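You operate a simulated robot arm through the tools that you are given. There is no shell and no other tool.

The job below is to be done with a simulated robot arm. You get a single attempt, and the scene is never put back.

Task
Press the black rubber ring flush into housing 75 with the white plug.
Fine: set the depth dial to 13; let the lever back up; leave the plug on it, table in and guard shut; the other rings and housings, grey plug and bearings stay.
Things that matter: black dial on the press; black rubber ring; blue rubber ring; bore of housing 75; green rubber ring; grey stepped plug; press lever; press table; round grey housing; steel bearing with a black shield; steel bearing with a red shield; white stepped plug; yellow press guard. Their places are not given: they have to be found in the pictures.

It is judged by the outcome, as a careful person would: the job done as asked, and still so three seconds after it is handed in. It fails if anything else is knocked over, pushed out of place, dropped, spilled or broken.

Robot
A 7-joint arm with a three-finger gripper, fixed in place. Base frame: the origin is at the foot of the arm, x ahead of it, y to its left, z up; the work surface is at about z = 0.8. Readings come in m, degrees, newtons and seconds.
Its first joint turns from -166.0 to 166.0 degrees. Payload 2.69 kg.
The tool frame sits at the grasp point between the pads (the TCP): z along the fingers, y along the line on which they close. The tips reach 0.03 m beyond it. The gripper opens to 0.128 m. The gripper's body begins 0.117 m behind the TCP.
Orientation is that of the tool frame in the base frame, as a unit quaternion [x, y, z, w]. With the fingers straight down and closing along the base's y, the tool's x points along the base's -x, its y along +y and its z along -z.

Tools
- The arm moves only by the tool jog_arm. Its argument "motion" is a list of rows, each a list of 7 numbers: the shift along the base's x, y, z in m, then the turn, a rotation vector about the base's x, y, z in degrees, then the gripper command, from -1 (shut) to 1 (fully open), values between in proportion. In form: [[dx, dy, dz, rx, ry, rz, claw], ...]. A call has 1 to 20 rows; each row shifts and turns the commanded pose from where the row before left it. Each row takes 0.2 s and may step no farther than 0.05 m and 8.6 degrees from the row before; otherwise, or with a gripper value out of range, the whole call is refused. Where a pose cannot be reached the arm comes as near as it can. A force on the tool above 90 N (or 10 N above the force at the start of the call, whichever is more), or a blocked arm, ends the call early, and 0.2 s more pass. The fingers move at their own pace and stop on an object; they squeeze with about 26 N. The grip force told is the motor's: it shows also when the fingers shut on nothing. Time passes only in rows, and 0.2 s behind the last, so rows that do not move let the fingers close. It gives the time, the measured TCP pose, the force on the tool (base axes), the opening and the grip force at its end, in the units of the frame above (readings bear some noise), with the torque about the TCP (base axes, N m) and any sound that the robot's microphone picked up.
- Cameras (640 x 400 px; columns grow to the right, rows downward): "scene" is fixed at [0.0514, -0.5006, 1.4092]; the picture's right is [0.87, -0.49, 0.00], its down [-0.03, -0.06, -1.00] and it looks along [0.49, 0.87, -0.06] (base axes); focal length 310 px, centre (320, 200). "wrist" rides on the gripper at [0.058, 0.054, -0.131] in the tool frame; the picture's right is [-0.68, 0.74, 0.00], its down [-0.62, -0.57, -0.55] and it looks along [-0.40, -0.37, 0.84] (tool axes); focal length 234 px, centre (320, 200).
- capture(camera): a new picture of that camera. The clock stands still meanwhile.
- slide_trunk(by): slides the trunk up (or, below 0, down) by that many m; the arm rides with it, the base frame stays. It gives what a move gives, with no picture.
- locate(camera, pixels): for up to 12 pixels [column, row] of the newest picture of that camera ("zoom" is the newest enlarged one), the place [x, y, z] in the base frame of the surface seen there, good to about 0.003 m. The clock stands still meanwhile.
- close_up(camera, box): a new picture of the part [left, top, right, bottom] of that camera's present view, enlarged. The clock stands still meanwhile.
- close_job(): hands the job in; it is judged then, once.

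Unless the task says otherwise, let go and move clear before handing in.

The tools are called after "Request:" as name(argument=value, ...) on one line, values as JSON. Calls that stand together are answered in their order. jog_arm: Moves the arm, as the interface text tells. Its arguments: {"type":"object","properties":{"motion":{"type":"array","items":{"type":"array","items":{"type":"number"}}}},"required":["motion"]} The other tools are called the same way: slide_trunk (by) slides the trunk up or down; capture (camera) takes a picture; locate (camera, pixels) gives the place of the surface under pixels of a picture; close_up (camera, box) takes an enlarged picture of a part of a camera's view; close_job () hands the job in.

At the start:

```text
time: 0.0
tcp_pos: [0.5817, 0.3862, 1.6128]
ee_rot: [0.0, 1.0, 0.0, 0.0]
wrist_force: [-0.7, 0.0, -0.4]
ft_torque: [-0.01, -0.02, -0.04]
width: 0.128
finger_force: 0.0
trunk travel left (down, up): [-0.275, 0.075]
```

scene: 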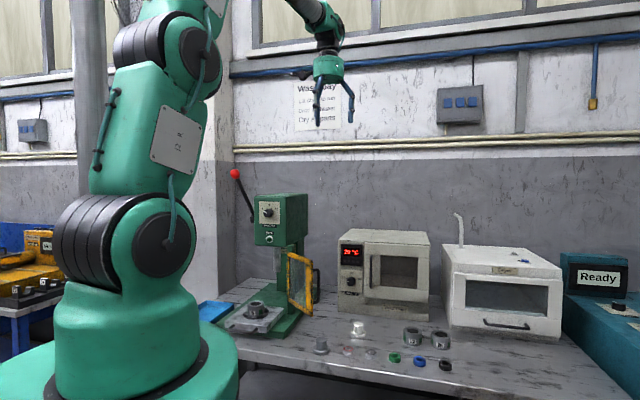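
wrist: 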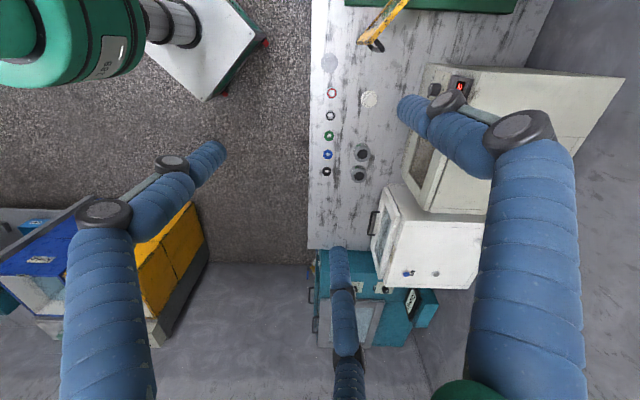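

The scene picture shows the press (about column 270, row 260), with a housing on its table at (257,308), and parts in a row at (320-445, 330-365). I'll take enlarged pictures to identify them.

Request:
close_up(camera="scene", box=[190, 160, 350, 360])

Request:
close_up(camera="scene", box=[300, 300, 480, 390])

Request:
close_up(camera="wrist", box=[300, 0, 460, 200])

```text
2.00 times, centred on (270, 260) of scene
```

zoom: 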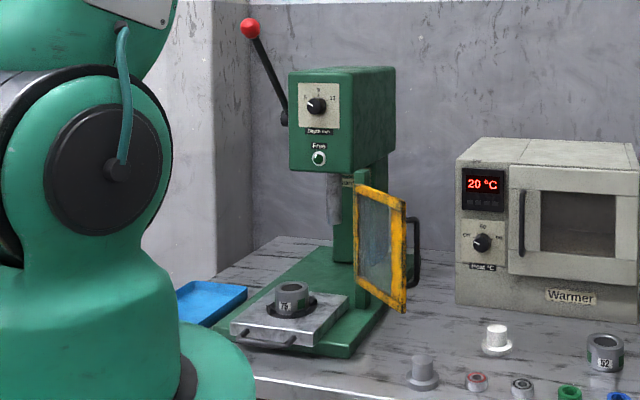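

```text
3.56 times, centred on (390, 345) of scene
```

zoom: 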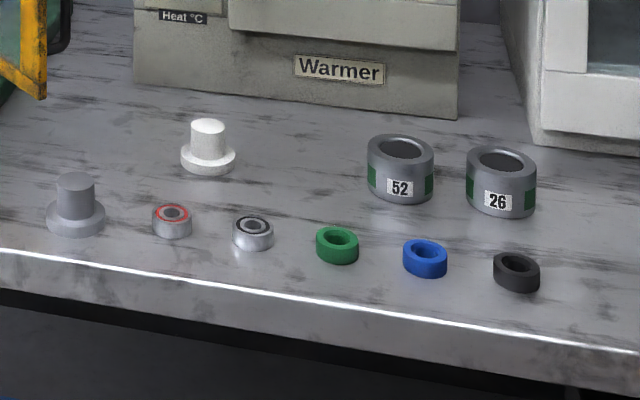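

```text
2.00 times, centred on (380, 100) of wrist
```

zoom: 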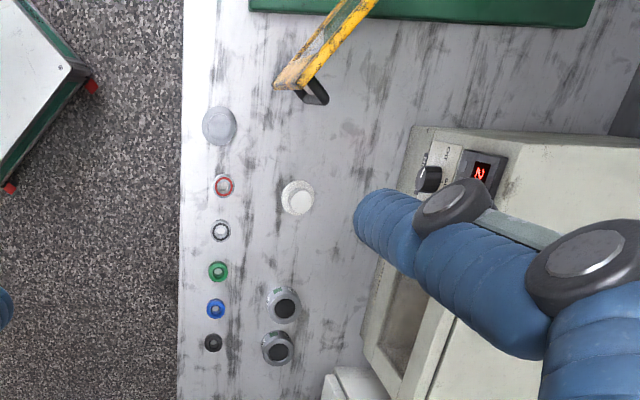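

Housing 75 sits on the press table; the guard stands open and the table seems to be pulled out. I'll zoom in on the press parts.

Request:
close_up(camera="scene", box=[215, 270, 325, 345])

Request:
close_up(camera="scene", box=[225, 160, 325, 250])

Request:
close_up(camera="scene", box=[250, 195, 290, 220])

```text
5.33 times, centred on (270, 308) of scene
```

zoom: 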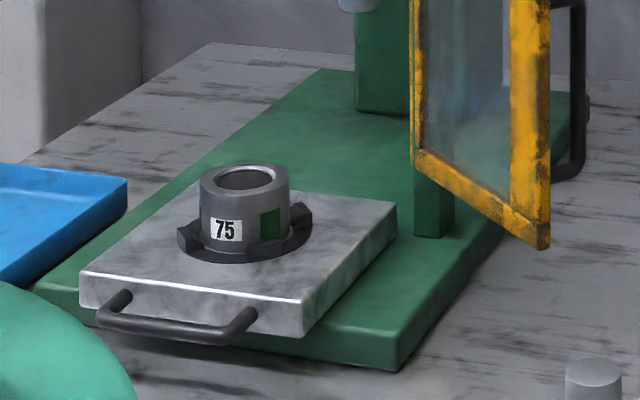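

```text
4.44 times, centred on (275, 205) of scene
```

zoom: 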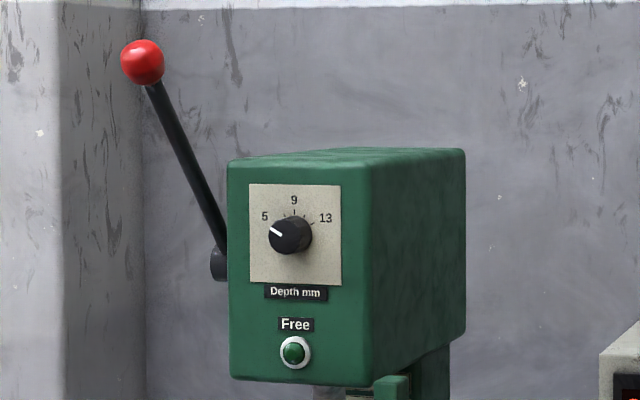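

```text
16.00 times, centred on (270, 208) of scene
```

zoom: 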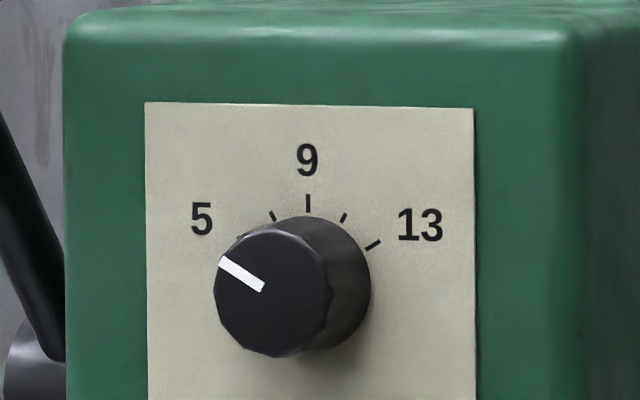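

The dial points at 5; 13 is to the right of centre. I'll locate dial, plate and lever points.

Request:
locate(camera="zoom", pixels=[[266, 295], [242, 275], [160, 120], [460, 125], [170, 380], [460, 380], [310, 200], [375, 245], [120, 50], [560, 60]])

Request:
locate(camera="scene", pixels=[[235, 173], [246, 210], [257, 303], [257, 308], [320, 343], [358, 325], [445, 363], [419, 358], [394, 356], [372, 353], [347, 348], [247, 328]])

```text
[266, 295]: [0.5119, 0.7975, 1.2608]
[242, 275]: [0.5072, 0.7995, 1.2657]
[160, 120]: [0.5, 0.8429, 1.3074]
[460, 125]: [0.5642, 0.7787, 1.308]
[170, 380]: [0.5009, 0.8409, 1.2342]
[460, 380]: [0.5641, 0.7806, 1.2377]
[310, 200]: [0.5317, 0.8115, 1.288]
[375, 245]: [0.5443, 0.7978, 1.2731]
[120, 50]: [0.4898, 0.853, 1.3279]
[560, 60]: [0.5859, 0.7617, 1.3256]
```

```text
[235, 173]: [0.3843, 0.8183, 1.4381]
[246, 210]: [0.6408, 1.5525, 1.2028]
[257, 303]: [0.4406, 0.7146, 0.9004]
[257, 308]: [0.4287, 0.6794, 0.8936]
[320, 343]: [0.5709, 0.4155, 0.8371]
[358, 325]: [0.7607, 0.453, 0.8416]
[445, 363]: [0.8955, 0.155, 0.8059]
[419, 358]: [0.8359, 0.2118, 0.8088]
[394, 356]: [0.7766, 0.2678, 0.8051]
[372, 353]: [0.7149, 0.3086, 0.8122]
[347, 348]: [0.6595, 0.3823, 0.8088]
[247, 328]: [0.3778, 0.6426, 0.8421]
```

The press front faces the arm (normal about [-0.71,-0.71]); the knob face is near [0.512,0.798,1.262]. I'll locate the guard, ram, warmer, table and lever for clearances.

Request:
close_up(camera="scene", box=[215, 240, 325, 345])

Request:
locate(camera="scene", pixels=[[289, 254], [311, 313], [288, 300], [318, 280], [310, 262], [277, 262], [340, 240], [428, 238], [340, 308], [427, 318], [385, 230], [460, 330]])

```text
3.81 times, centred on (270, 292) of scene
```

zoom: 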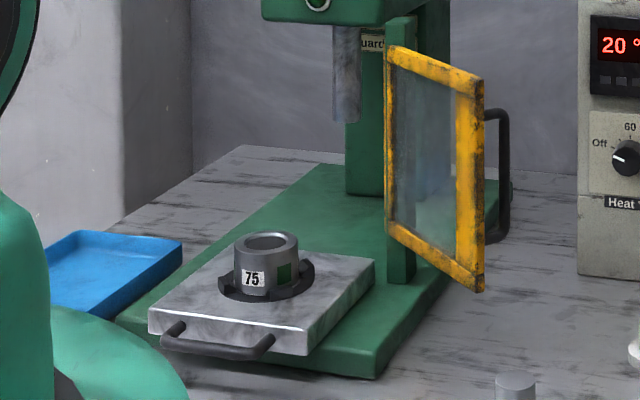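

```text
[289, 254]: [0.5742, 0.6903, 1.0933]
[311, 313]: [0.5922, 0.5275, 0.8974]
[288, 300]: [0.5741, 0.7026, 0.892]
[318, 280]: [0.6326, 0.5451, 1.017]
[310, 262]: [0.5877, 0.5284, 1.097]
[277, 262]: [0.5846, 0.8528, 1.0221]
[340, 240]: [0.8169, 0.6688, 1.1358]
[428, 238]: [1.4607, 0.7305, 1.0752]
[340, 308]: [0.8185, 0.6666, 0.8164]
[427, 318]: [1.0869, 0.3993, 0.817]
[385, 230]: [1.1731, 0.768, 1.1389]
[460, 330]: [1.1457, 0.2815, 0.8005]
```

The guard hinges near [0.574,0.695], its free edge at [0.59,0.527]; the ram axis is near [0.593,0.872]. I'll bring the wrist camera down over the parts for a closer look.

Request:
jog_arm(motion=[[0.008, 0.0022, -0.0455, 0, 0, 0, 1], [0.008, 0.0022, -0.0455, 0, 0, 0, 1], [0.008, 0.0022, -0.0455, 0, 0, 0, 1], [0.008, 0.0022, -0.0455, 0, 0, 0, 1], [0.008, 0.0022, -0.0455, 0, 0, 0, 1], [0.008, 0.0022, -0.0455, 0, 0, 0, 1], [0.008, 0.0022, -0.0455, 0, 0, 0, 1], [0.008, 0.0022, -0.0455, 0, 0, 0, 1], [0.008, 0.0022, -0.0455, 0, 0, 0, 1], [0.008, 0.0022, -0.0455, 0, 0, 0, 1], [0.008, 0.0022, -0.0455, 0, 0, 0, 1], [0.008, 0.0022, -0.0455, 0, 0, 0, 1]])

Request:
capture(camera="wrist")

Request:
capture(camera="scene")

```text
time: 2.6
tcp_pos: [0.6774, 0.4151, 1.0685]
ee_rot: [0.0, 1.0, 0.0, 0.001]
wrist_force: [0.1, 0.5, 0.6]
ft_torque: [-0.01, 0.02, -0.02]
width: 0.1281
finger_force: 0.0
trunk travel left (down, up): [-0.275, 0.075]
```

```text
taken
```

wrist: 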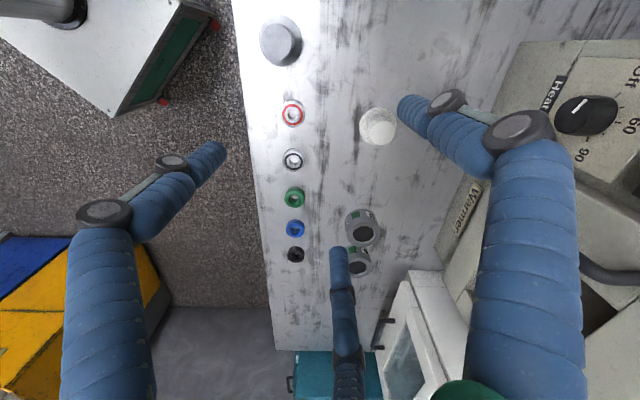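

```text
taken
```

scene: 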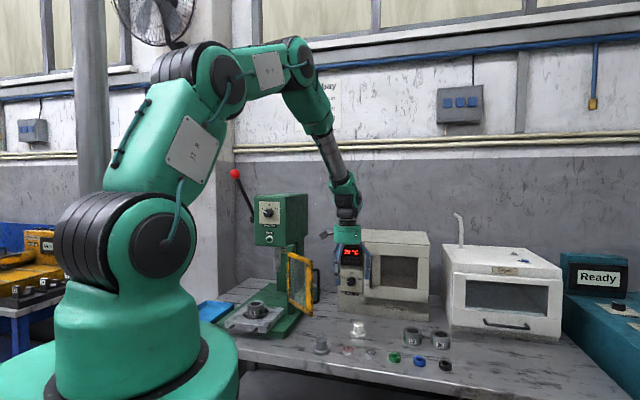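

The wrist view shows the parts plainly, and the gripper's fingers; I'd like to know how the fingers look, so I zoom in on the gripper and the parts.

Request:
close_up(camera="scene", box=[310, 170, 390, 300])

Request:
close_up(camera="wrist", box=[240, 0, 440, 125])

Request:
close_up(camera="wrist", box=[260, 140, 420, 290])

```text
3.08 times, centred on (350, 235) of scene
```

zoom: 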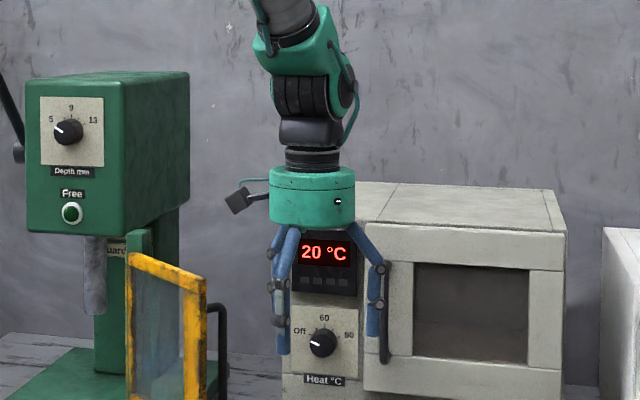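

```text
3.20 times, centred on (340, 62) of wrist
```

zoom: 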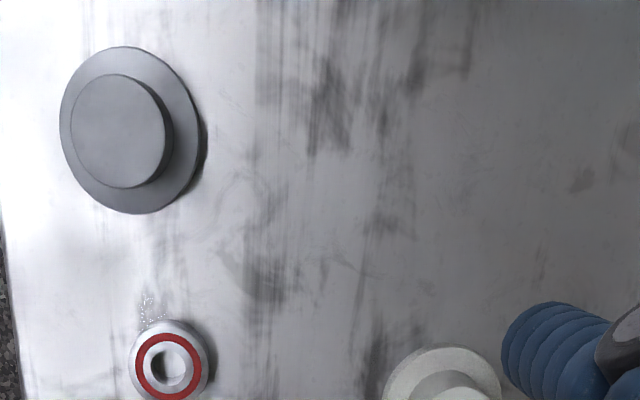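

```text
2.67 times, centred on (340, 215) of wrist
```

zoom: 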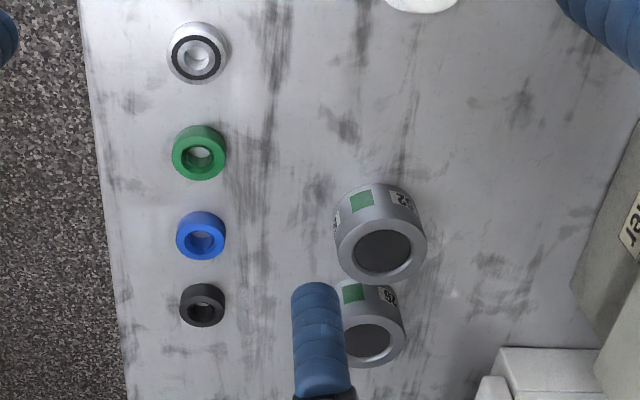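

The gripper shows three blue fingers, unlike the plain two-pad description; I'll shut it in free air and look at how they close.

Request:
jog_arm(motion=[[0, 0, 0, 0, 0, 0, -1], [0, 0, 0, 0, 0, 0, -1], [0, 0, 0, 0, 0, 0, -1]])

Request:
capture(camera="wrist")

Request:
close_up(camera="scene", box=[310, 200, 390, 300])

```text
time: 3.4
tcp_pos: [0.6765, 0.4131, 1.0683]
ee_rot: [0.0, 1.0, 0.0, 0.0]
wrist_force: [-0.2, -0.1, 0.7]
ft_torque: [-0.04, 0.0, -0.02]
width: 0.0021
finger_force: 26.3
trunk travel left (down, up): [-0.275, 0.075]
```

```text
taken
```

wrist: 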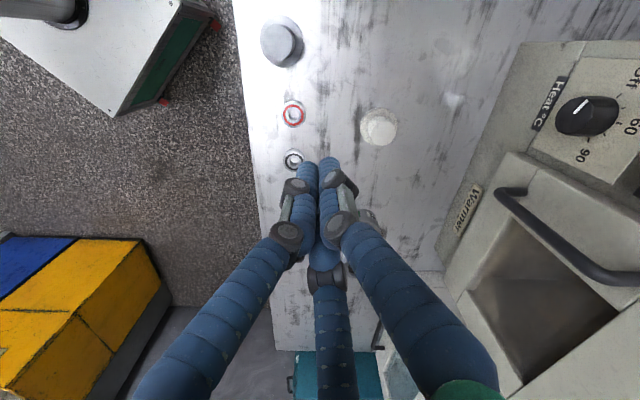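

```text
4.00 times, centred on (350, 250) of scene
```

zoom: 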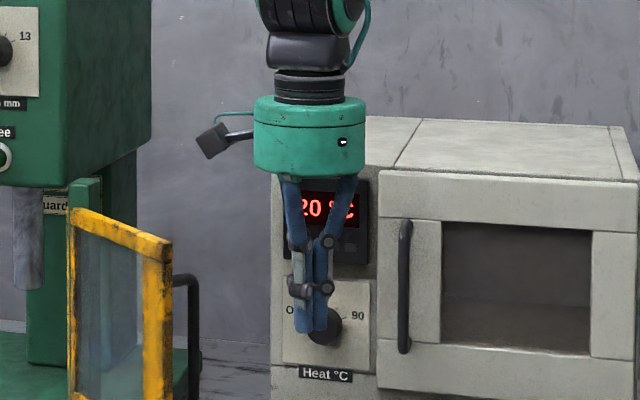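

The fingers close to the TCP axis, so the mesh is just styling of two pads. Now I zoom on the white plug, the black ring and housing 75 and measure them.

Request:
close_up(camera="scene", box=[344, 314, 372, 344])

Request:
locate(camera="zoom", pixels=[[320, 90], [320, 60], [320, 130], [320, 200], [320, 300], [320, 330], [320, 370]])

Request:
close_up(camera="scene", box=[430, 350, 462, 375])

Request:
close_up(camera="scene", box=[236, 292, 276, 324])

Request:
close_up(camera="scene", box=[306, 330, 336, 360])

```text
13.33 times, centred on (358, 329) of scene
```

zoom: 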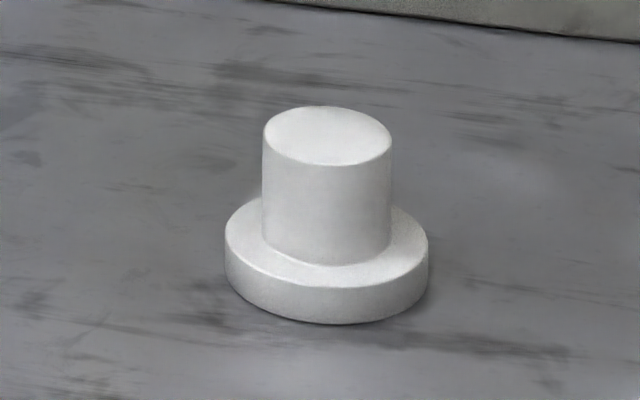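

```text
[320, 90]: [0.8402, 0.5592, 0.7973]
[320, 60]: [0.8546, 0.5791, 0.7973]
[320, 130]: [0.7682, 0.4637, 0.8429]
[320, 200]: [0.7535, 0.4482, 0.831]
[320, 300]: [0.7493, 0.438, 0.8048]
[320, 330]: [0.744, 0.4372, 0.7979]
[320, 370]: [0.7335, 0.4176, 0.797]
```

```text
16.00 times, centred on (446, 362) of scene
```

zoom: 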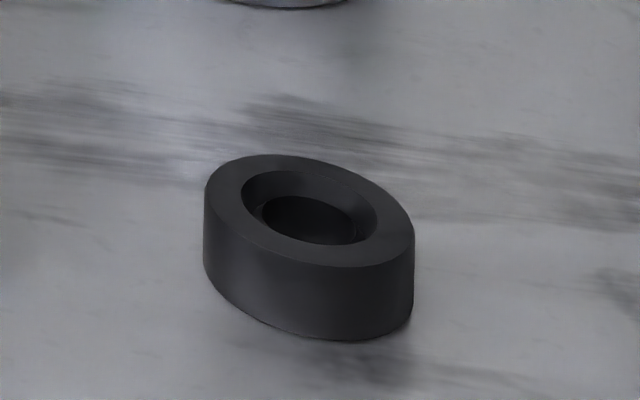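

```text
12.50 times, centred on (256, 308) of scene
```

zoom: 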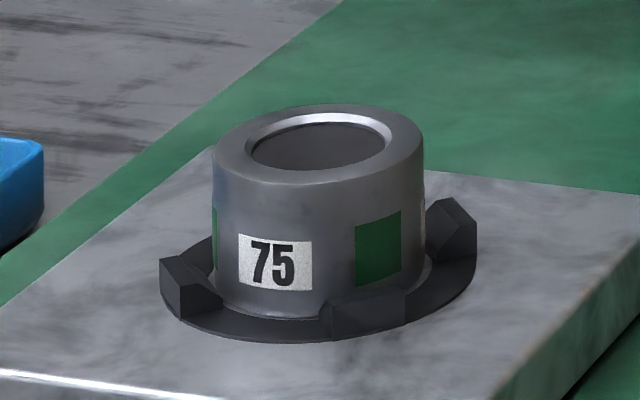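

```text
13.33 times, centred on (321, 345) of scene
```

zoom: 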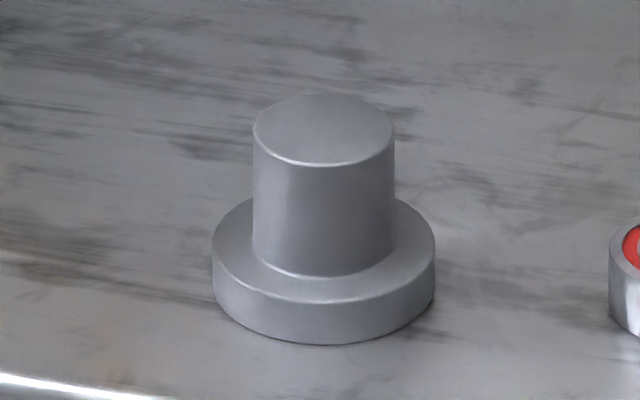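

White and grey plugs have the same form (stem about 37 mm, flange about 59 mm, 42 mm tall); the ring is about 42 mm across and 16 mm high, and housing 75 has a chamfered bore of about 43 mm. I start with the dial: raise, move in front of the press and turn the tool to point at the knob.

Request:
jog_arm(motion=[[0, 0, 0.046, 0, 0, 0, -1], [0, 0, 0.046, 0, 0, 0, -1], [0, 0, 0.046, 0, 0, 0, -1], [0, 0, 0.046, 0, 0, 0, -1], [0, 0, 0.046, 0, 0, 0, -1], [-0.0287, 0.0257, 0, 0, 0, 0, -1], [-0.0287, 0.0257, 0, 0, 0, 0, -1], [-0.0287, 0.0257, 0, 0, 0, 0, -1], [-0.0287, 0.0257, 0, 0, 0, 0, -1], [-0.0287, 0.0257, 0, 0, 0, 0, -1], [-0.0287, 0.0257, 0, 0, 0, 0, -1], [-0.0287, 0.0257, 0, 0, 0, 0, -1], [-0.0287, 0.0257, 0, 0, 0, 0, -1], [-0.0287, 0.0257, 0, 0, 0, 0, -1], [-0.0287, 0.0257, 0, 0, 0, 0, -1]])

Request:
jog_arm(motion=[[0, 0, 0, 5.786, -5.786, 0, -1], [0, 0, 0, 5.786, -5.786, 0, -1], [0, 0, 0, 5.786, -5.786, 0, -1], [0, 0, 0, 5.786, -5.786, 0, -1], [0, 0, 0, 5.786, -5.786, 0, -1], [0, 0, 0, 5.786, -5.786, 0, -1], [0, 0, 0, 5.786, -5.786, 0, -1], [0, 0, 0, 5.786, -5.786, 0, -1], [0, 0, 0, 5.786, -5.786, 0, -1], [0, 0, 0, 5.786, -5.786, 0, -1], [0, 0, 0, 5.786, -5.786, 0, -1], [0, 0, 0, 0, 0, 0, -1]])

Request:
capture(camera="wrist")

Request:
capture(camera="scene")

```text
time: 6.6
tcp_pos: [0.3863, 0.6696, 1.2952]
ee_rot: [-0.001, 1.0, -0.001, -0.001]
wrist_force: [0.1, -1.2, 0.0]
ft_torque: [0.02, -0.06, 0.04]
width: 0.0024
finger_force: 25.5
trunk travel left (down, up): [-0.275, 0.075]
```

```text
time: 9.2
tcp_pos: [0.3699, 0.6924, 1.3641]
ee_rot: [0.001, 0.778, 0.425, 0.464]
wrist_force: [0.4, 0.5, -0.6]
ft_torque: [0.09, 0.0, 0.05]
width: 0.0024
finger_force: 26.2
out of reach, approached as far as the arm can: row 9, 10, 11
trunk travel left (down, up): [-0.275, 0.075]
```

```text
taken
```

wrist: 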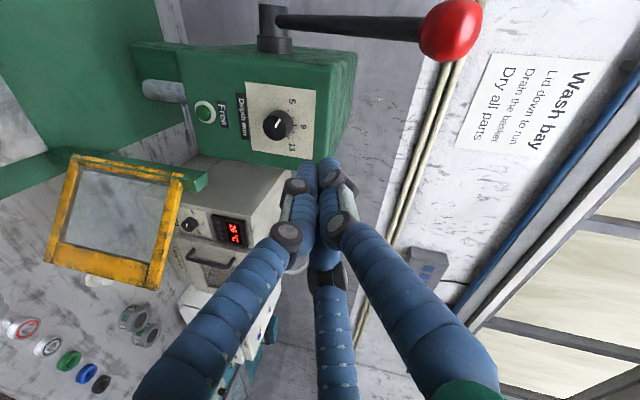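

```text
taken
```

scene: 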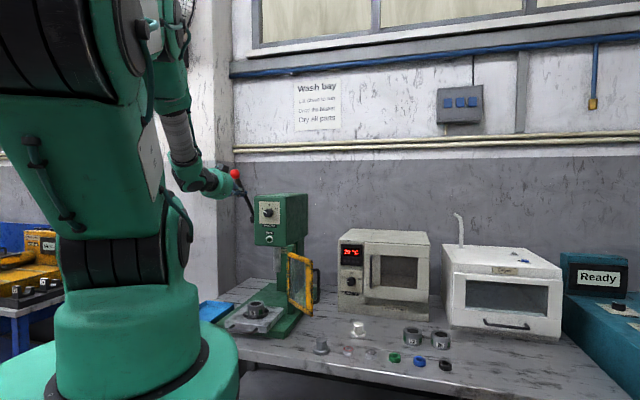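

The arm stopped short (rows 9–11 out of reach) about 12° below horizontal, since it is folded too close to its base here. Moving toward the knob should help; I move in and down a bit and see what pose results.

Request:
jog_arm(motion=[[0.012, 0.008, -0.02, 0, 0, 0, -1], [0.012, 0.008, -0.02, 0, 0, 0, -1], [0.012, 0.008, -0.02, 0, 0, 0, -1], [0.012, 0.008, -0.02, 0, 0, 0, -1], [0, 0, 0, 0, 0, 0, -1]])

```text
time: 10.4
tcp_pos: [0.4054, 0.7485, 1.3346]
ee_rot: [0.002, 0.782, 0.415, 0.464]
wrist_force: [-0.5, 0.0, -0.6]
ft_torque: [0.0, -0.01, -0.02]
width: 0.0021
finger_force: 26.1
out of reach, approached as far as the arm can: row 1, 2, 3, 4
trunk travel left (down, up): [-0.275, 0.075]
```

The commanded pose is still unreachable with the shoulder this high; lowering the trunk should free the wrist. The tool is clear of the lever and guard, so I slide the trunk down.

Request:
slide_trunk(by=-0.2)

```text
time: 12.6
tcp_pos: [0.4055, 0.7483, 1.1348]
ee_rot: [0.001, 0.782, 0.417, 0.464]
wrist_force: [0.3, 0.6, -0.1]
ft_torque: [0.0, 0.03, -0.01]
width: 0.002
finger_force: 25.7
trunk travel left (down, up): [-0.075, 0.275]
```

The trunk moved 0.2 m down. A still row will show whether the commanded pose now holds as measured.

Request:
jog_arm(motion=[[0, 0, 0, 0, 0, 0, -1], [-0.01, -0.01, 0.03, 0, 0, 0, -1], [-0.01, -0.01, 0.03, 0, 0, 0, -1], [0, 0, 0.03, 0, 0, 0, -1], [0, 0, 0, 0, 0, 0, -1]])

```text
time: 13.8
tcp_pos: [0.3866, 0.7298, 1.2249]
ee_rot: [0.001, 0.782, 0.416, 0.463]
wrist_force: [-0.4, -0.9, 0.5]
ft_torque: [0.01, 0.03, -0.04]
width: 0.0022
finger_force: 26.5
trunk travel left (down, up): [-0.075, 0.275]
```

Now the commands follow well. I straighten the tool to point along [0.707,0.707,0] and stand off in front of the knob at its height.

Request:
jog_arm(motion=[[0.0145, -0.0061, 0.0123, 3.65, -2.4, 0.93, -1], [0.0145, -0.0061, 0.0123, 3.65, -2.4, 0.93, -1], [0.0145, -0.0061, 0.0123, 3.65, -2.4, 0.93, -1], [0, 0, 0, 0, 0, 0, -1]])

Request:
capture(camera="wrist")

Request:
capture(camera="scene")

```text
time: 14.8
tcp_pos: [0.412, 0.7271, 1.2838]
ee_rot: [0.002, 0.728, 0.474, 0.495]
wrist_force: [-0.8, 1.0, -0.5]
ft_torque: [0.03, -0.04, 0.0]
width: 0.0023
finger_force: 26.0
out of reach, approached as far as the arm can: row 2, 3
trunk travel left (down, up): [-0.075, 0.275]
```

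```text
taken
```

wrist: 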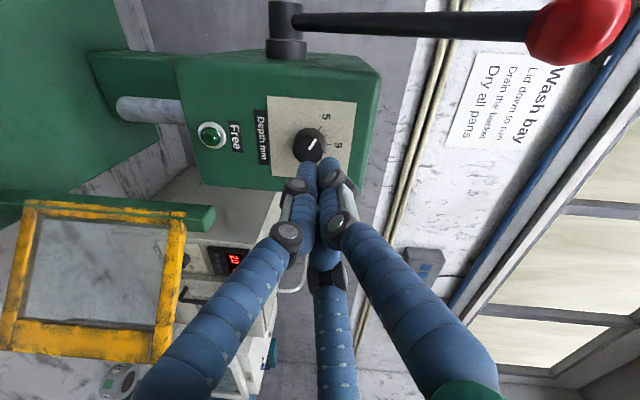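

```text
taken
```

scene: 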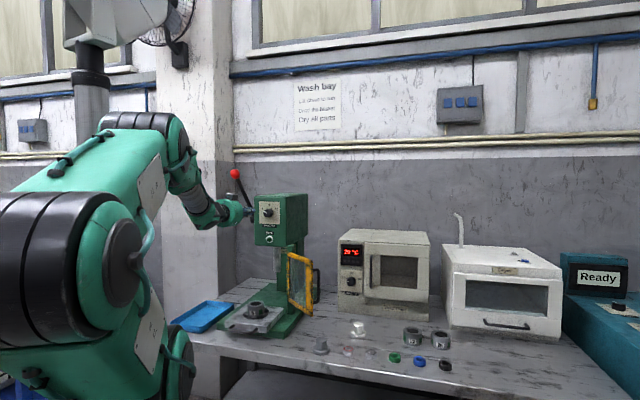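

Only about 3° short of horizontal now. I lower the trunk a little more, then re-align.

Request:
slide_trunk(by=-0.072)

Request:
jog_arm(motion=[[0, 0, 0.025, 0, 0, 0, -1], [0, 0, 0.025, 0, 0, 0, -1], [0, 0, 0, 0, 0, 0, -1]])

```text
time: 15.9
tcp_pos: [0.4104, 0.7264, 1.2138]
ee_rot: [0.002, 0.728, 0.475, 0.495]
wrist_force: [0.5, 0.0, 0.1]
ft_torque: [0.0, -0.02, 0.01]
width: 0.0024
finger_force: 26.3
trunk travel left (down, up): [-0.003, 0.347]
```

```text
time: 16.7
tcp_pos: [0.4102, 0.727, 1.2644]
ee_rot: [0.003, 0.728, 0.475, 0.495]
wrist_force: [-0.7, 0.4, 0.3]
ft_torque: [-0.02, 0.03, 0.04]
width: 0.0021
finger_force: 25.9
trunk travel left (down, up): [-0.003, 0.347]
```

Now I apply the last 3–4° of turn and centre on the knob axis line.

Request:
jog_arm(motion=[[0.01, -0.0078, -0.001, 1.52, -0.9, 0.68, -1], [0.01, -0.0078, -0.001, 1.52, -0.9, 0.68, -1], [0, 0, 0, 0, 0, 0, -1]])

Request:
capture(camera="wrist")

```text
time: 17.5
tcp_pos: [0.425, 0.714, 1.2702]
ee_rot: [0.0, 0.711, 0.494, 0.5]
wrist_force: [0.5, -0.3, -0.1]
ft_torque: [-0.01, -0.01, 0.02]
width: 0.0022
finger_force: 25.9
out of reach, approached as far as the arm can: row 2
trunk travel left (down, up): [-0.003, 0.347]
```

```text
taken
```

wrist: 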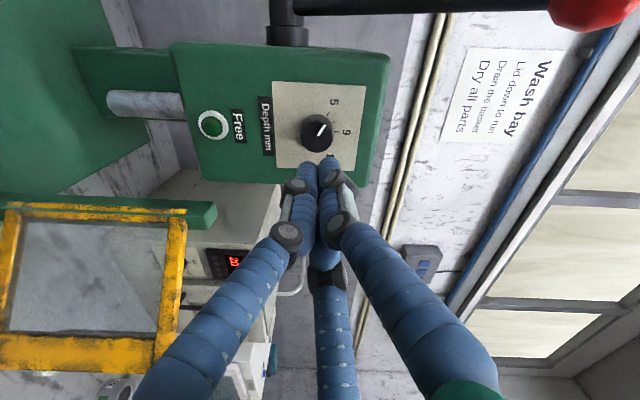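

The tool now points within 1° of the dial axis. I locate the knob and plate from this view.

Request:
close_up(camera="wrist", box=[260, 75, 370, 175])

Request:
locate(camera="zoom", pixels=[[340, 220], [330, 250], [310, 210], [350, 180], [300, 240], [180, 150], [190, 330], [420, 60], [480, 100], [200, 70], [400, 290], [440, 200]])

```text
4.00 times, centred on (315, 125) of wrist
```

zoom: 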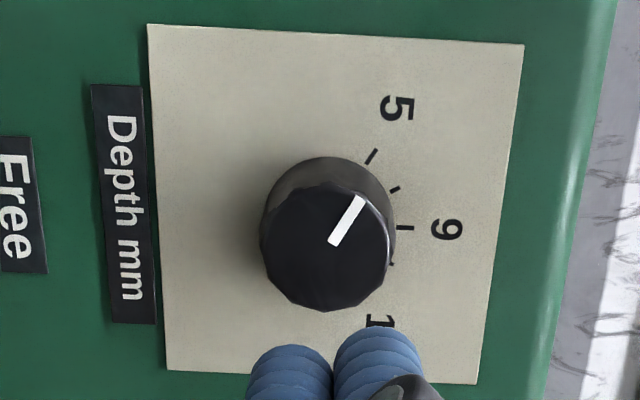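

```text
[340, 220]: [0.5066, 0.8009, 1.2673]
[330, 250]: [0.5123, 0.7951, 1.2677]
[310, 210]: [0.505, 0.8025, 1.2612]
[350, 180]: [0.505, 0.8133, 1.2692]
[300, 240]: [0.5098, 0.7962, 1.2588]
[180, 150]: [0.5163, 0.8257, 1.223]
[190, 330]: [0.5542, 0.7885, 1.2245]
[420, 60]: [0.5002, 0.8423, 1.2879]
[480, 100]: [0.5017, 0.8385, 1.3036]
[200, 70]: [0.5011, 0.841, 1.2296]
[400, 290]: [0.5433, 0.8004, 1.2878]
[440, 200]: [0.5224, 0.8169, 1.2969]
```

Knob axis: y − x ≈ 0.284, z ≈ 1.264; plate at x+y ≈ 1.3425, knob face at 1.307. I move onto the axis at a standoff, opening to about 64 mm, and test the roll range by turning 60° anticlockwise in free air.

Request:
jog_arm(motion=[[0.012, 0.0128, 0.001, 0, 0, 0, 0], [0.011, 0.0127, 0.001, 0, 0, 0, 0], [0, 0, 0, 0, 0, 0, 0]])

Request:
jog_arm(motion=[[0, 0, 0, -6.01, -6.01, 0, 0], [0, 0, 0, -6.01, -6.01, 0, 0], [0, 0, 0, -6.01, -6.01, 0, 0], [0, 0, 0, -6.01, -6.01, 0, 0], [0, 0, 0, -6.01, -6.01, 0, 0], [0, 0, 0, -6.01, -6.01, 0, 0], [0, 0, 0, -6.01, -6.01, 0, 0], [0, 0, 0, 0, 0, 0, 0]])

```text
time: 18.3
tcp_pos: [0.449, 0.7398, 1.2717]
ee_rot: [0.0, 0.71, 0.495, 0.5]
wrist_force: [0.8, 0.1, -0.3]
ft_torque: [0.0, -0.05, 0.05]
width: 0.0639
finger_force: 0.1
trunk travel left (down, up): [-0.003, 0.347]
```

```text
time: 20.1
tcp_pos: [0.4478, 0.7397, 1.272]
ee_rot: [-0.352, 0.613, 0.185, 0.682]
wrist_force: [-0.1, -0.8, 0.5]
ft_torque: [-0.01, -0.02, -0.01]
width: 0.0637
finger_force: 0.0
trunk travel left (down, up): [-0.003, 0.347]
```

The 60° anticlockwise roll worked and the tool points exactly along the axis. I now test the full 120° clockwise in free air, while correcting the position onto the axis.

Request:
jog_arm(motion=[[0.0052, -0.0027, -0.008, 0, 0, 0, 0], [0, 0, 0, 6.06, 6.06, 0, 0], [0, 0, 0, 6.06, 6.06, 0, 0], [0, 0, 0, 6.06, 6.06, 0, 0], [0, 0, 0, 6.06, 6.06, 0, 0], [0, 0, 0, 6.06, 6.06, 0, 0], [0, 0, 0, 6.06, 6.06, 0, 0], [0, 0, 0, 6.06, 6.06, 0, 0], [0, 0, 0, 6.06, 6.06, 0, 0], [0, 0, 0, 6.06, 6.06, 0, 0], [0, 0, 0, 6.06, 6.06, 0, 0], [0, 0, 0, 6.06, 6.06, 0, 0], [0, 0, 0, 6.06, 6.06, 0, 0], [0, 0, 0, 6.06, 6.06, 0, 0], [0, 0, 0, 6.06, 6.06, 0, 0], [0, 0, 0, 0, 0, 0, 0]])

Request:
capture(camera="wrist")

```text
time: 23.5
tcp_pos: [0.4692, 0.8078, 1.4657]
ee_rot: [0.357, 0.621, 0.675, 0.178]
wrist_force: [0.0, 0.4, 0.0]
ft_torque: [-0.03, -0.01, 0.0]
width: 0.0641
finger_force: 0.0
out of reach, approached as far as the arm can: row 8, 9, 10, 11, 12, 13, 14, 15
trunk travel left (down, up): [-0.003, 0.347]
```

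```text
taken
```

wrist: 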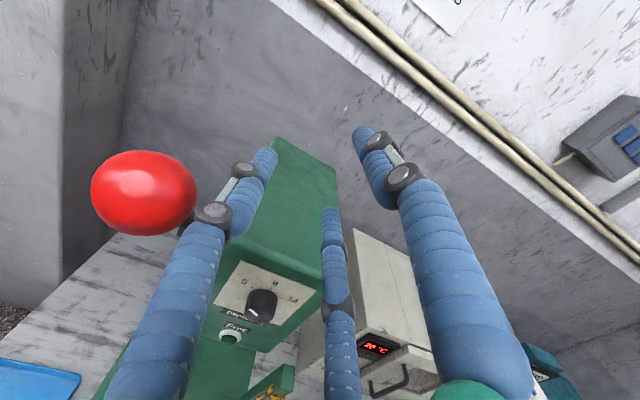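

That was a limit: past the starting roll the arm drifted up to z 1.466, near the lever ball (seen at (143,193)), without touching anything. The anticlockwise side is free, so I shut the fingers, shift right away from the ball, and roll back anticlockwise.

Request:
jog_arm(motion=[[0.007, -0.007, 0.005, 0, 0, 0, -1], [0.007, -0.007, 0.005, 0, 0, 0, -1], [0.007, -0.007, 0, 0, 0, 0, -1], [0, 0, 0, -6.06, -6.06, 0, -1], [0, 0, 0, -6.06, -6.06, 0, -1], [0, 0, 0, -6.06, -6.06, 0, -1], [0, 0, 0, -6.06, -6.06, 0, -1], [0, 0, 0, 0, 0, 0, -1]])

Request:
capture(camera="wrist")

Request:
capture(camera="scene")

```text
time: 25.3
tcp_pos: [0.4916, 0.7897, 1.4827]
ee_rot: [0.159, 0.689, 0.6, 0.374]
wrist_force: [-0.3, -0.8, 0.4]
ft_torque: [0.02, -0.01, 0.02]
width: 0.0024
finger_force: 26.2
out of reach, approached as far as the arm can: row 1
trunk travel left (down, up): [-0.003, 0.347]
```

```text
taken
```

wrist: 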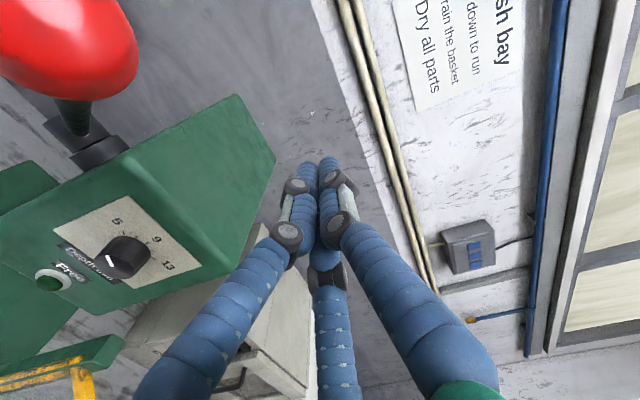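

```text
taken
```

scene: 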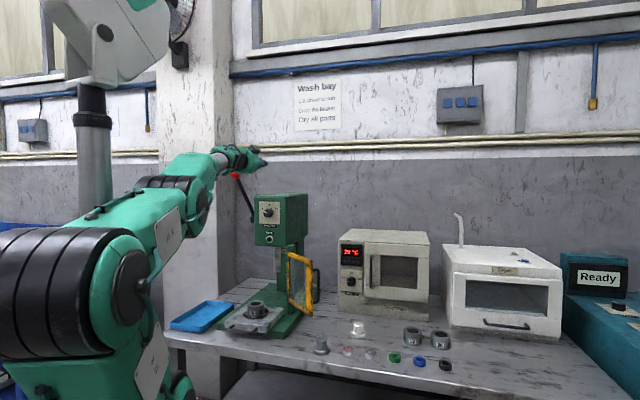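

No contact, the lever is unmoved. I retreat along the axis while rolling anticlockwise with fingers shut.

Request:
jog_arm(motion=[[-0.007, -0.007, 0, -6.0, -6.0, 0, -1], [-0.007, -0.007, 0, -6.0, -6.0, 0, -1], [-0.007, -0.007, 0, -6.0, -6.0, 0, -1], [-0.007, -0.007, 0, -6.0, -6.0, 0, -1], [-0.007, -0.007, 0, -6.0, -6.0, 0, -1], [-0.007, -0.007, 0, -6.0, -6.0, 0, -1], [-0.007, -0.007, 0, -6.0, -6.0, 0, -1], [-0.007, -0.007, 0, -6.0, -6.0, 0, -1], [0, 0, 0, -6.0, -6.0, 0, -1], [0, 0, 0, -6.0, -6.0, 0, -1], [0, 0, 0, 0, 0, 0, -1]])

```text
time: 27.7
tcp_pos: [0.4358, 0.7326, 1.4806]
ee_rot: [-0.347, 0.616, 0.191, 0.681]
wrist_force: [-0.6, 1.2, 0.6]
ft_torque: [0.0, -0.04, 0.01]
width: 0.0021
finger_force: 26.4
trunk travel left (down, up): [-0.003, 0.347]
```

Clear of the lever. I lower back to the knob's height on its axis, then test a further 75° anticlockwise roll in free air.

Request:
jog_arm(motion=[[0.001, -0.002, -0.0433, 0, 0, 0, -1], [0.001, -0.002, -0.0433, 0, 0, 0, -1], [0.001, -0.002, -0.0433, 0, 0, 0, -1], [0.001, -0.002, -0.0433, 0, 0, 0, -1], [0, -0.001, -0.0433, 0, 0, 0, -1], [0, 0, 0, 0, 0, 0, -1]])

Request:
jog_arm(motion=[[0, 0, 0, -5.89, -5.89, 0, -1], [0, 0, 0, -5.89, -5.89, 0, -1], [0, 0, 0, -5.89, -5.89, 0, -1], [0, 0, 0, -5.89, -5.89, 0, -1], [0, 0, 0, -5.89, -5.89, 0, -1], [0, 0, 0, -5.89, -5.89, 0, -1], [0, 0, 0, -5.89, -5.89, 0, -1], [0, 0, 0, -5.89, -5.89, 0, -1], [0, 0, 0, -5.89, -5.89, 0, -1], [0, 0, 0, 0, 0, 0, -1]])

```text
time: 29.1
tcp_pos: [0.4441, 0.7275, 1.266]
ee_rot: [-0.347, 0.616, 0.191, 0.681]
wrist_force: [0.6, -0.1, -0.1]
ft_torque: [0.03, -0.04, 0.01]
width: 0.0018
finger_force: 26.3
trunk travel left (down, up): [-0.003, 0.347]
```

```text
time: 31.3
tcp_pos: [0.44, 0.7239, 1.2651]
ee_rot: [-0.651, 0.277, -0.263, 0.656]
wrist_force: [1.2, 0.8, 0.1]
ft_torque: [0.02, -0.02, -0.02]
width: 0.0025
finger_force: 25.9
trunk travel left (down, up): [-0.003, 0.347]
```

θ=vertical grip pose is reachable and on the axis (y−x=0.284, z=1.265). I open the fingers to 64 mm and advance over the knob.

Request:
jog_arm(motion=[[0, 0, -0.0005, 0, 0, 0, 0], [0, 0, 0, 0, 0, 0, 0], [0.013, 0.013, 0, 0, 0, 0, 0], [0.013, 0.013, 0, 0, 0, 0, 0], [0.013, 0.013, 0, 0, 0, 0, 0], [0.013, 0.013, 0, 0, 0, 0, 0], [0.0065, 0.0065, 0, 0, 0, 0, 0], [0, 0, 0, 0, 0, 0, 0]])

Request:
capture(camera="wrist")

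Request:
close_up(camera="scene", box=[225, 170, 305, 220])

```text
time: 33.1
tcp_pos: [0.4981, 0.7829, 1.2664]
ee_rot: [-0.649, 0.279, -0.263, 0.657]
wrist_force: [0.5, -0.1, 0.2]
ft_torque: [0.02, 0.0, 0.0]
width: 0.0636
finger_force: 0.1
trunk travel left (down, up): [-0.003, 0.347]
```

```text
taken
```

wrist: 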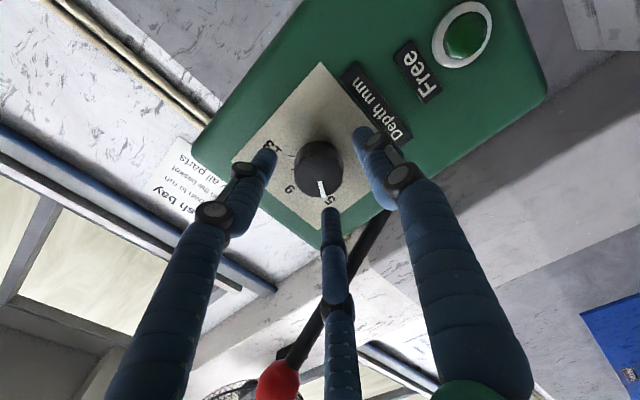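

```text
8.00 times, centred on (265, 195) of scene
```

zoom: 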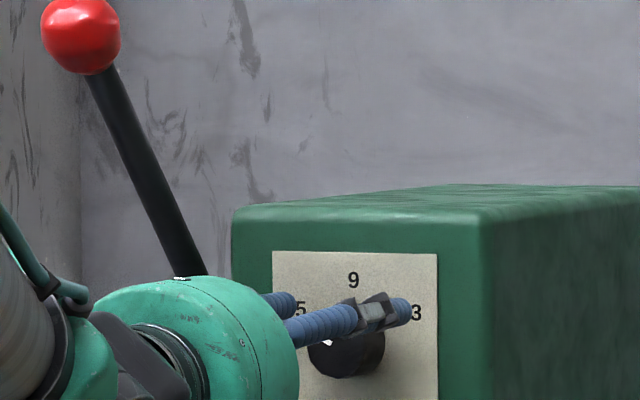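

The knob lies between the fingers; I check centring in a zoom before closing.

Request:
close_up(camera="wrist", box=[240, 110, 400, 230])

Request:
locate(camera="zoom", pixels=[[310, 260], [290, 240], [340, 240], [310, 220], [320, 290]])

```text
3.33 times, centred on (320, 170) of wrist
```

zoom: 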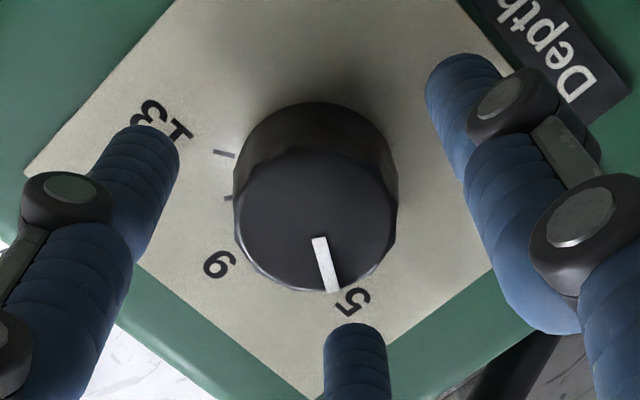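

```text
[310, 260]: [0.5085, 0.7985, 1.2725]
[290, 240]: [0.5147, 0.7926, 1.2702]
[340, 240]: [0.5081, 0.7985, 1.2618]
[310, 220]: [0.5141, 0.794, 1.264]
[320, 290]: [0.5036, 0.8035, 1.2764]
```

The knob is centred to within 2 mm. I advance 6 mm more and close on it.

Request:
jog_arm(motion=[[0.0042, 0.0042, -0.001, 0, 0, 0, 0], [0, 0, 0, 0, 0, 0, 0], [0, 0, 0, 0, 0, 0, -1], [0, 0, 0, 0, 0, 0, -1], [0, 0, 0, 0, 0, 0, -1]])

```text
time: 34.3
tcp_pos: [0.5031, 0.7861, 1.2632]
ee_rot: [-0.649, 0.279, -0.263, 0.656]
wrist_force: [5.5, 2.2, 6.4]
ft_torque: [0.11, -0.08, -0.08]
width: 0.0372
finger_force: 26.0
trunk travel left (down, up): [-0.003, 0.347]
```

Gripped at 37 mm. I turn clockwise 60° first and check.

Request:
jog_arm(motion=[[0, 0, 0, 3.0, 3.0, 0, -1], [0, 0, 0, 6.0, 6.0, 0, -1], [0, 0, 0, 6.0, 6.0, 0, -1], [0, 0, 0, 6.0, 6.0, 0, -1], [0, 0, 0, 6.0, 6.0, 0, -1], [0, 0, 0, 6.0, 6.0, 0, -1], [0, 0, 0, 6.0, 6.0, 0, -1], [0, 0, 0, 3.43, 3.43, 0, -1], [0, 0, 0, 0, 0, 0, -1]])

Request:
close_up(camera="wrist", box=[240, 110, 400, 230])

```text
time: 36.3
tcp_pos: [0.5026, 0.7863, 1.2651]
ee_rot: [-0.422, 0.566, 0.1, 0.701]
wrist_force: [0.8, -3.0, 11.2]
ft_torque: [0.18, -0.22, -0.11]
width: 0.0364
finger_force: 26.1
trunk travel left (down, up): [-0.003, 0.347]
```

```text
3.33 times, centred on (320, 170) of wrist
```

zoom: 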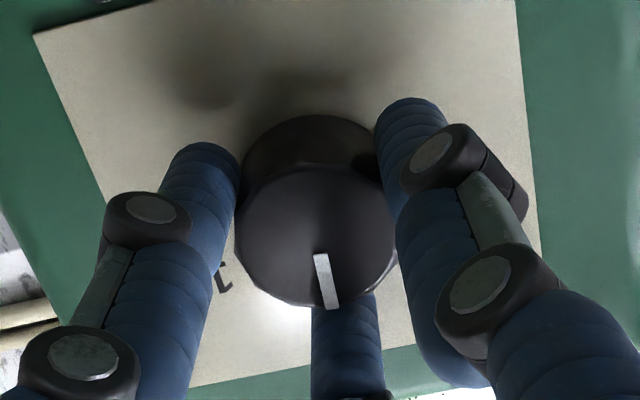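

The pointer turned along with the gripper. I turn another 60°.

Request:
jog_arm(motion=[[0, 0, 0, 3.0, 3.0, 0, -1], [0, 0, 0, 6.0, 6.0, 0, -1], [0, 0, 0, 6.0, 6.0, 0, -1], [0, 0, 0, 6.0, 6.0, 0, -1], [0, 0, 0, 6.0, 6.0, 0, -1], [0, 0, 0, 6.0, 6.0, 0, -1], [0, 0, 0, 6.0, 6.0, 0, -1], [0, 0, 0, 3.43, 3.43, 0, -1], [0, 0, 0, 0, 0, 0, -1]])

Request:
close_up(camera="wrist", box=[240, 110, 400, 230])

Request:
close_up(camera="scene", box=[245, 190, 297, 222])

```text
time: 38.3
tcp_pos: [0.5025, 0.7858, 1.2658]
ee_rot: [-0.083, 0.702, 0.437, 0.556]
wrist_force: [1.2, -4.6, 18.7]
ft_torque: [-0.04, -0.9, -0.1]
width: 0.0361
finger_force: 44.8
trunk travel left (down, up): [-0.003, 0.347]
```

```text
3.33 times, centred on (320, 170) of wrist
```

zoom: 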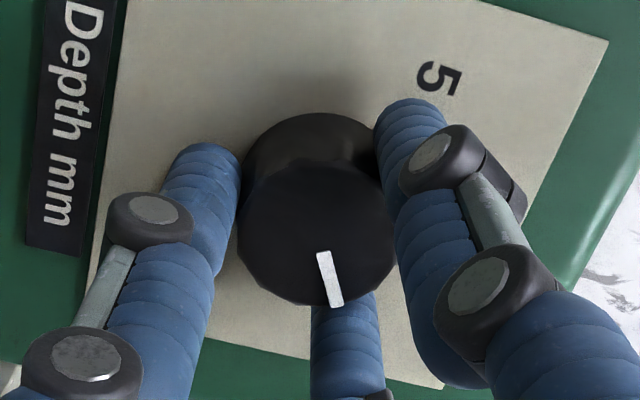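

```text
12.31 times, centred on (271, 206) of scene
```

zoom: 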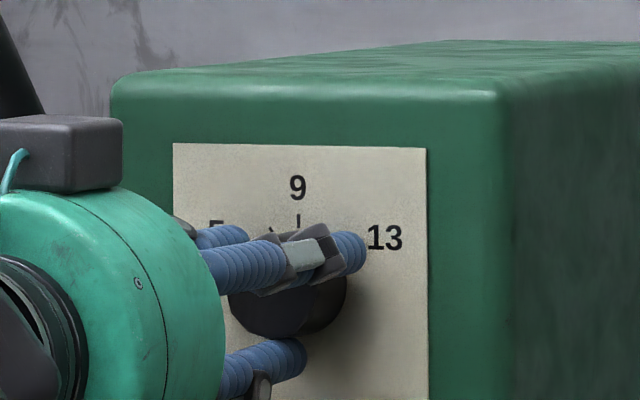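

The grip force rose to 45 N with some torque, which suggests the dial met its end stop. I release and back off to see where the pointer stands.

Request:
jog_arm(motion=[[0, 0, 0, 0, 0, 0, 0], [0, 0, 0, 0, 0, 0, 0], [-0.02, -0.02, 0, 0, 0, 0, 0], [-0.02, -0.02, 0, 0, 0, 0, 0], [-0.02, -0.02, 0, 0, 0, 0, 0], [0, 0, 0, 0, 0, 0, 0]])

Request:
capture(camera="wrist")

Request:
close_up(camera="scene", box=[250, 195, 290, 220])

```text
time: 39.7
tcp_pos: [0.4436, 0.7254, 1.2635]
ee_rot: [-0.084, 0.702, 0.437, 0.556]
wrist_force: [0.1, 0.2, -0.1]
ft_torque: [-0.07, 0.02, 0.04]
width: 0.0641
finger_force: 0.0
trunk travel left (down, up): [-0.003, 0.347]
```

```text
taken
```

wrist: 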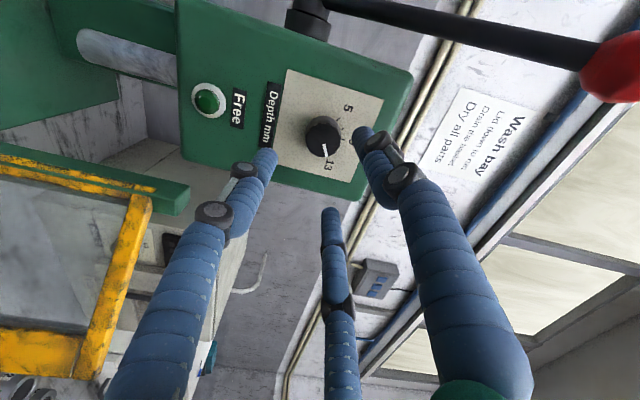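

```text
16.00 times, centred on (270, 208) of scene
```

zoom: 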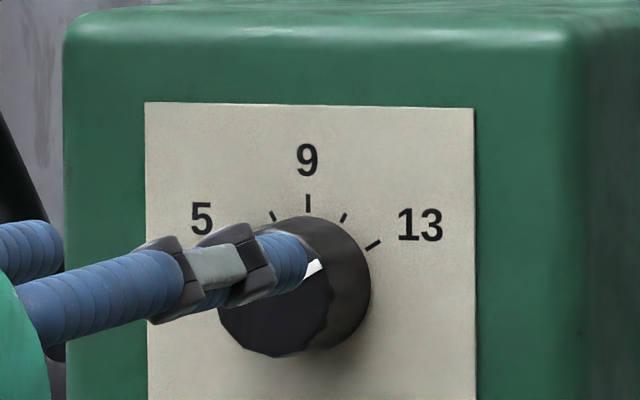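

The pointer now points right; I zoom to compare it with the 13 tick.

Request:
close_up(camera="wrist", box=[275, 80, 375, 180])

```text
4.00 times, centred on (325, 130) of wrist
```

zoom: 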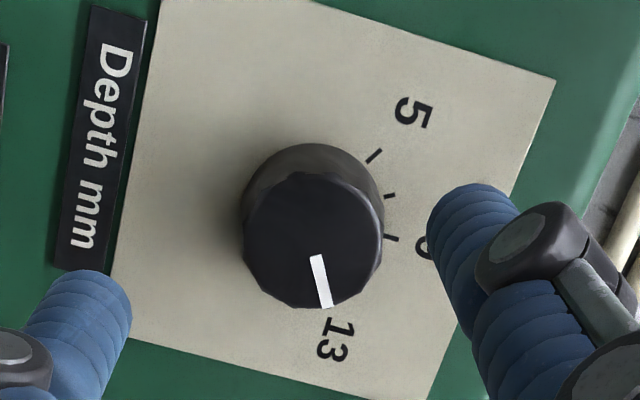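

The pointer is near the 13 tick; I lower the hand out of the scene camera's line to check it from the front.

Request:
jog_arm(motion=[[-0.005, -0.005, 0.04, 0, 0, 0, 0], [-0.005, -0.005, 0.04, 0, 0, 0, 0], [-0.005, -0.005, 0.04, 0, 0, 0, 0], [0, 0, 0.03, 0, 0, 0, 0], [0, 0, 0, 0, 0, 0, 0]])

Request:
close_up(camera="scene", box=[250, 195, 290, 220])

```text
time: 40.9
tcp_pos: [0.4285, 0.7107, 1.4122]
ee_rot: [-0.084, 0.702, 0.437, 0.556]
wrist_force: [0.5, 0.8, 0.5]
ft_torque: [0.01, 0.05, 0.03]
width: 0.064
finger_force: 0.1
trunk travel left (down, up): [-0.003, 0.347]
```

```text
16.00 times, centred on (270, 208) of scene
```

zoom: 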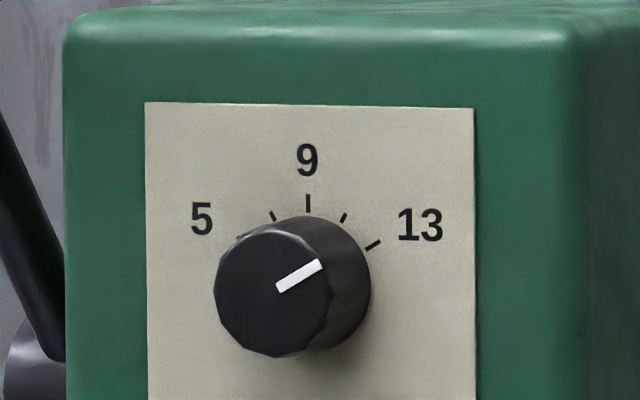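

The pointer lines up with the 13 tick, so the dial is set. Now I turn the tool back to pointing down while drawing away from the press.

Request:
jog_arm(motion=[[0, 0, 0, -5.786, 5.786, 0, 0], [0, 0, 0, -5.786, 5.786, 0, 0], [0, 0, 0, -5.786, 5.786, 0, 0], [0, 0, 0, -5.786, 5.786, 0, 0], [0.01, -0.02, 0, -5.786, 5.786, 0, 0], [0.01, -0.02, 0, -5.786, 5.786, 0, 0], [0.01, -0.02, 0, -5.786, 5.786, 0, 0], [0.01, -0.02, 0, -5.786, 5.786, 0, 0], [0.01, -0.02, 0, -5.786, 5.786, 0, 0], [0.01, -0.02, 0, -5.786, 5.786, 0, 0], [0.01, -0.02, 0, -5.786, 5.786, 0, 0], [0, 0, 0, 0, 0, 0, 0]])

```text
time: 43.5
tcp_pos: [0.498, 0.5714, 1.4139]
ee_rot: [-0.119, 0.993, -0.001, -0.001]
wrist_force: [-0.1, -0.7, -0.4]
ft_torque: [-0.05, 0.04, 0.01]
width: 0.0642
finger_force: 0.1
trunk travel left (down, up): [-0.003, 0.347]
```

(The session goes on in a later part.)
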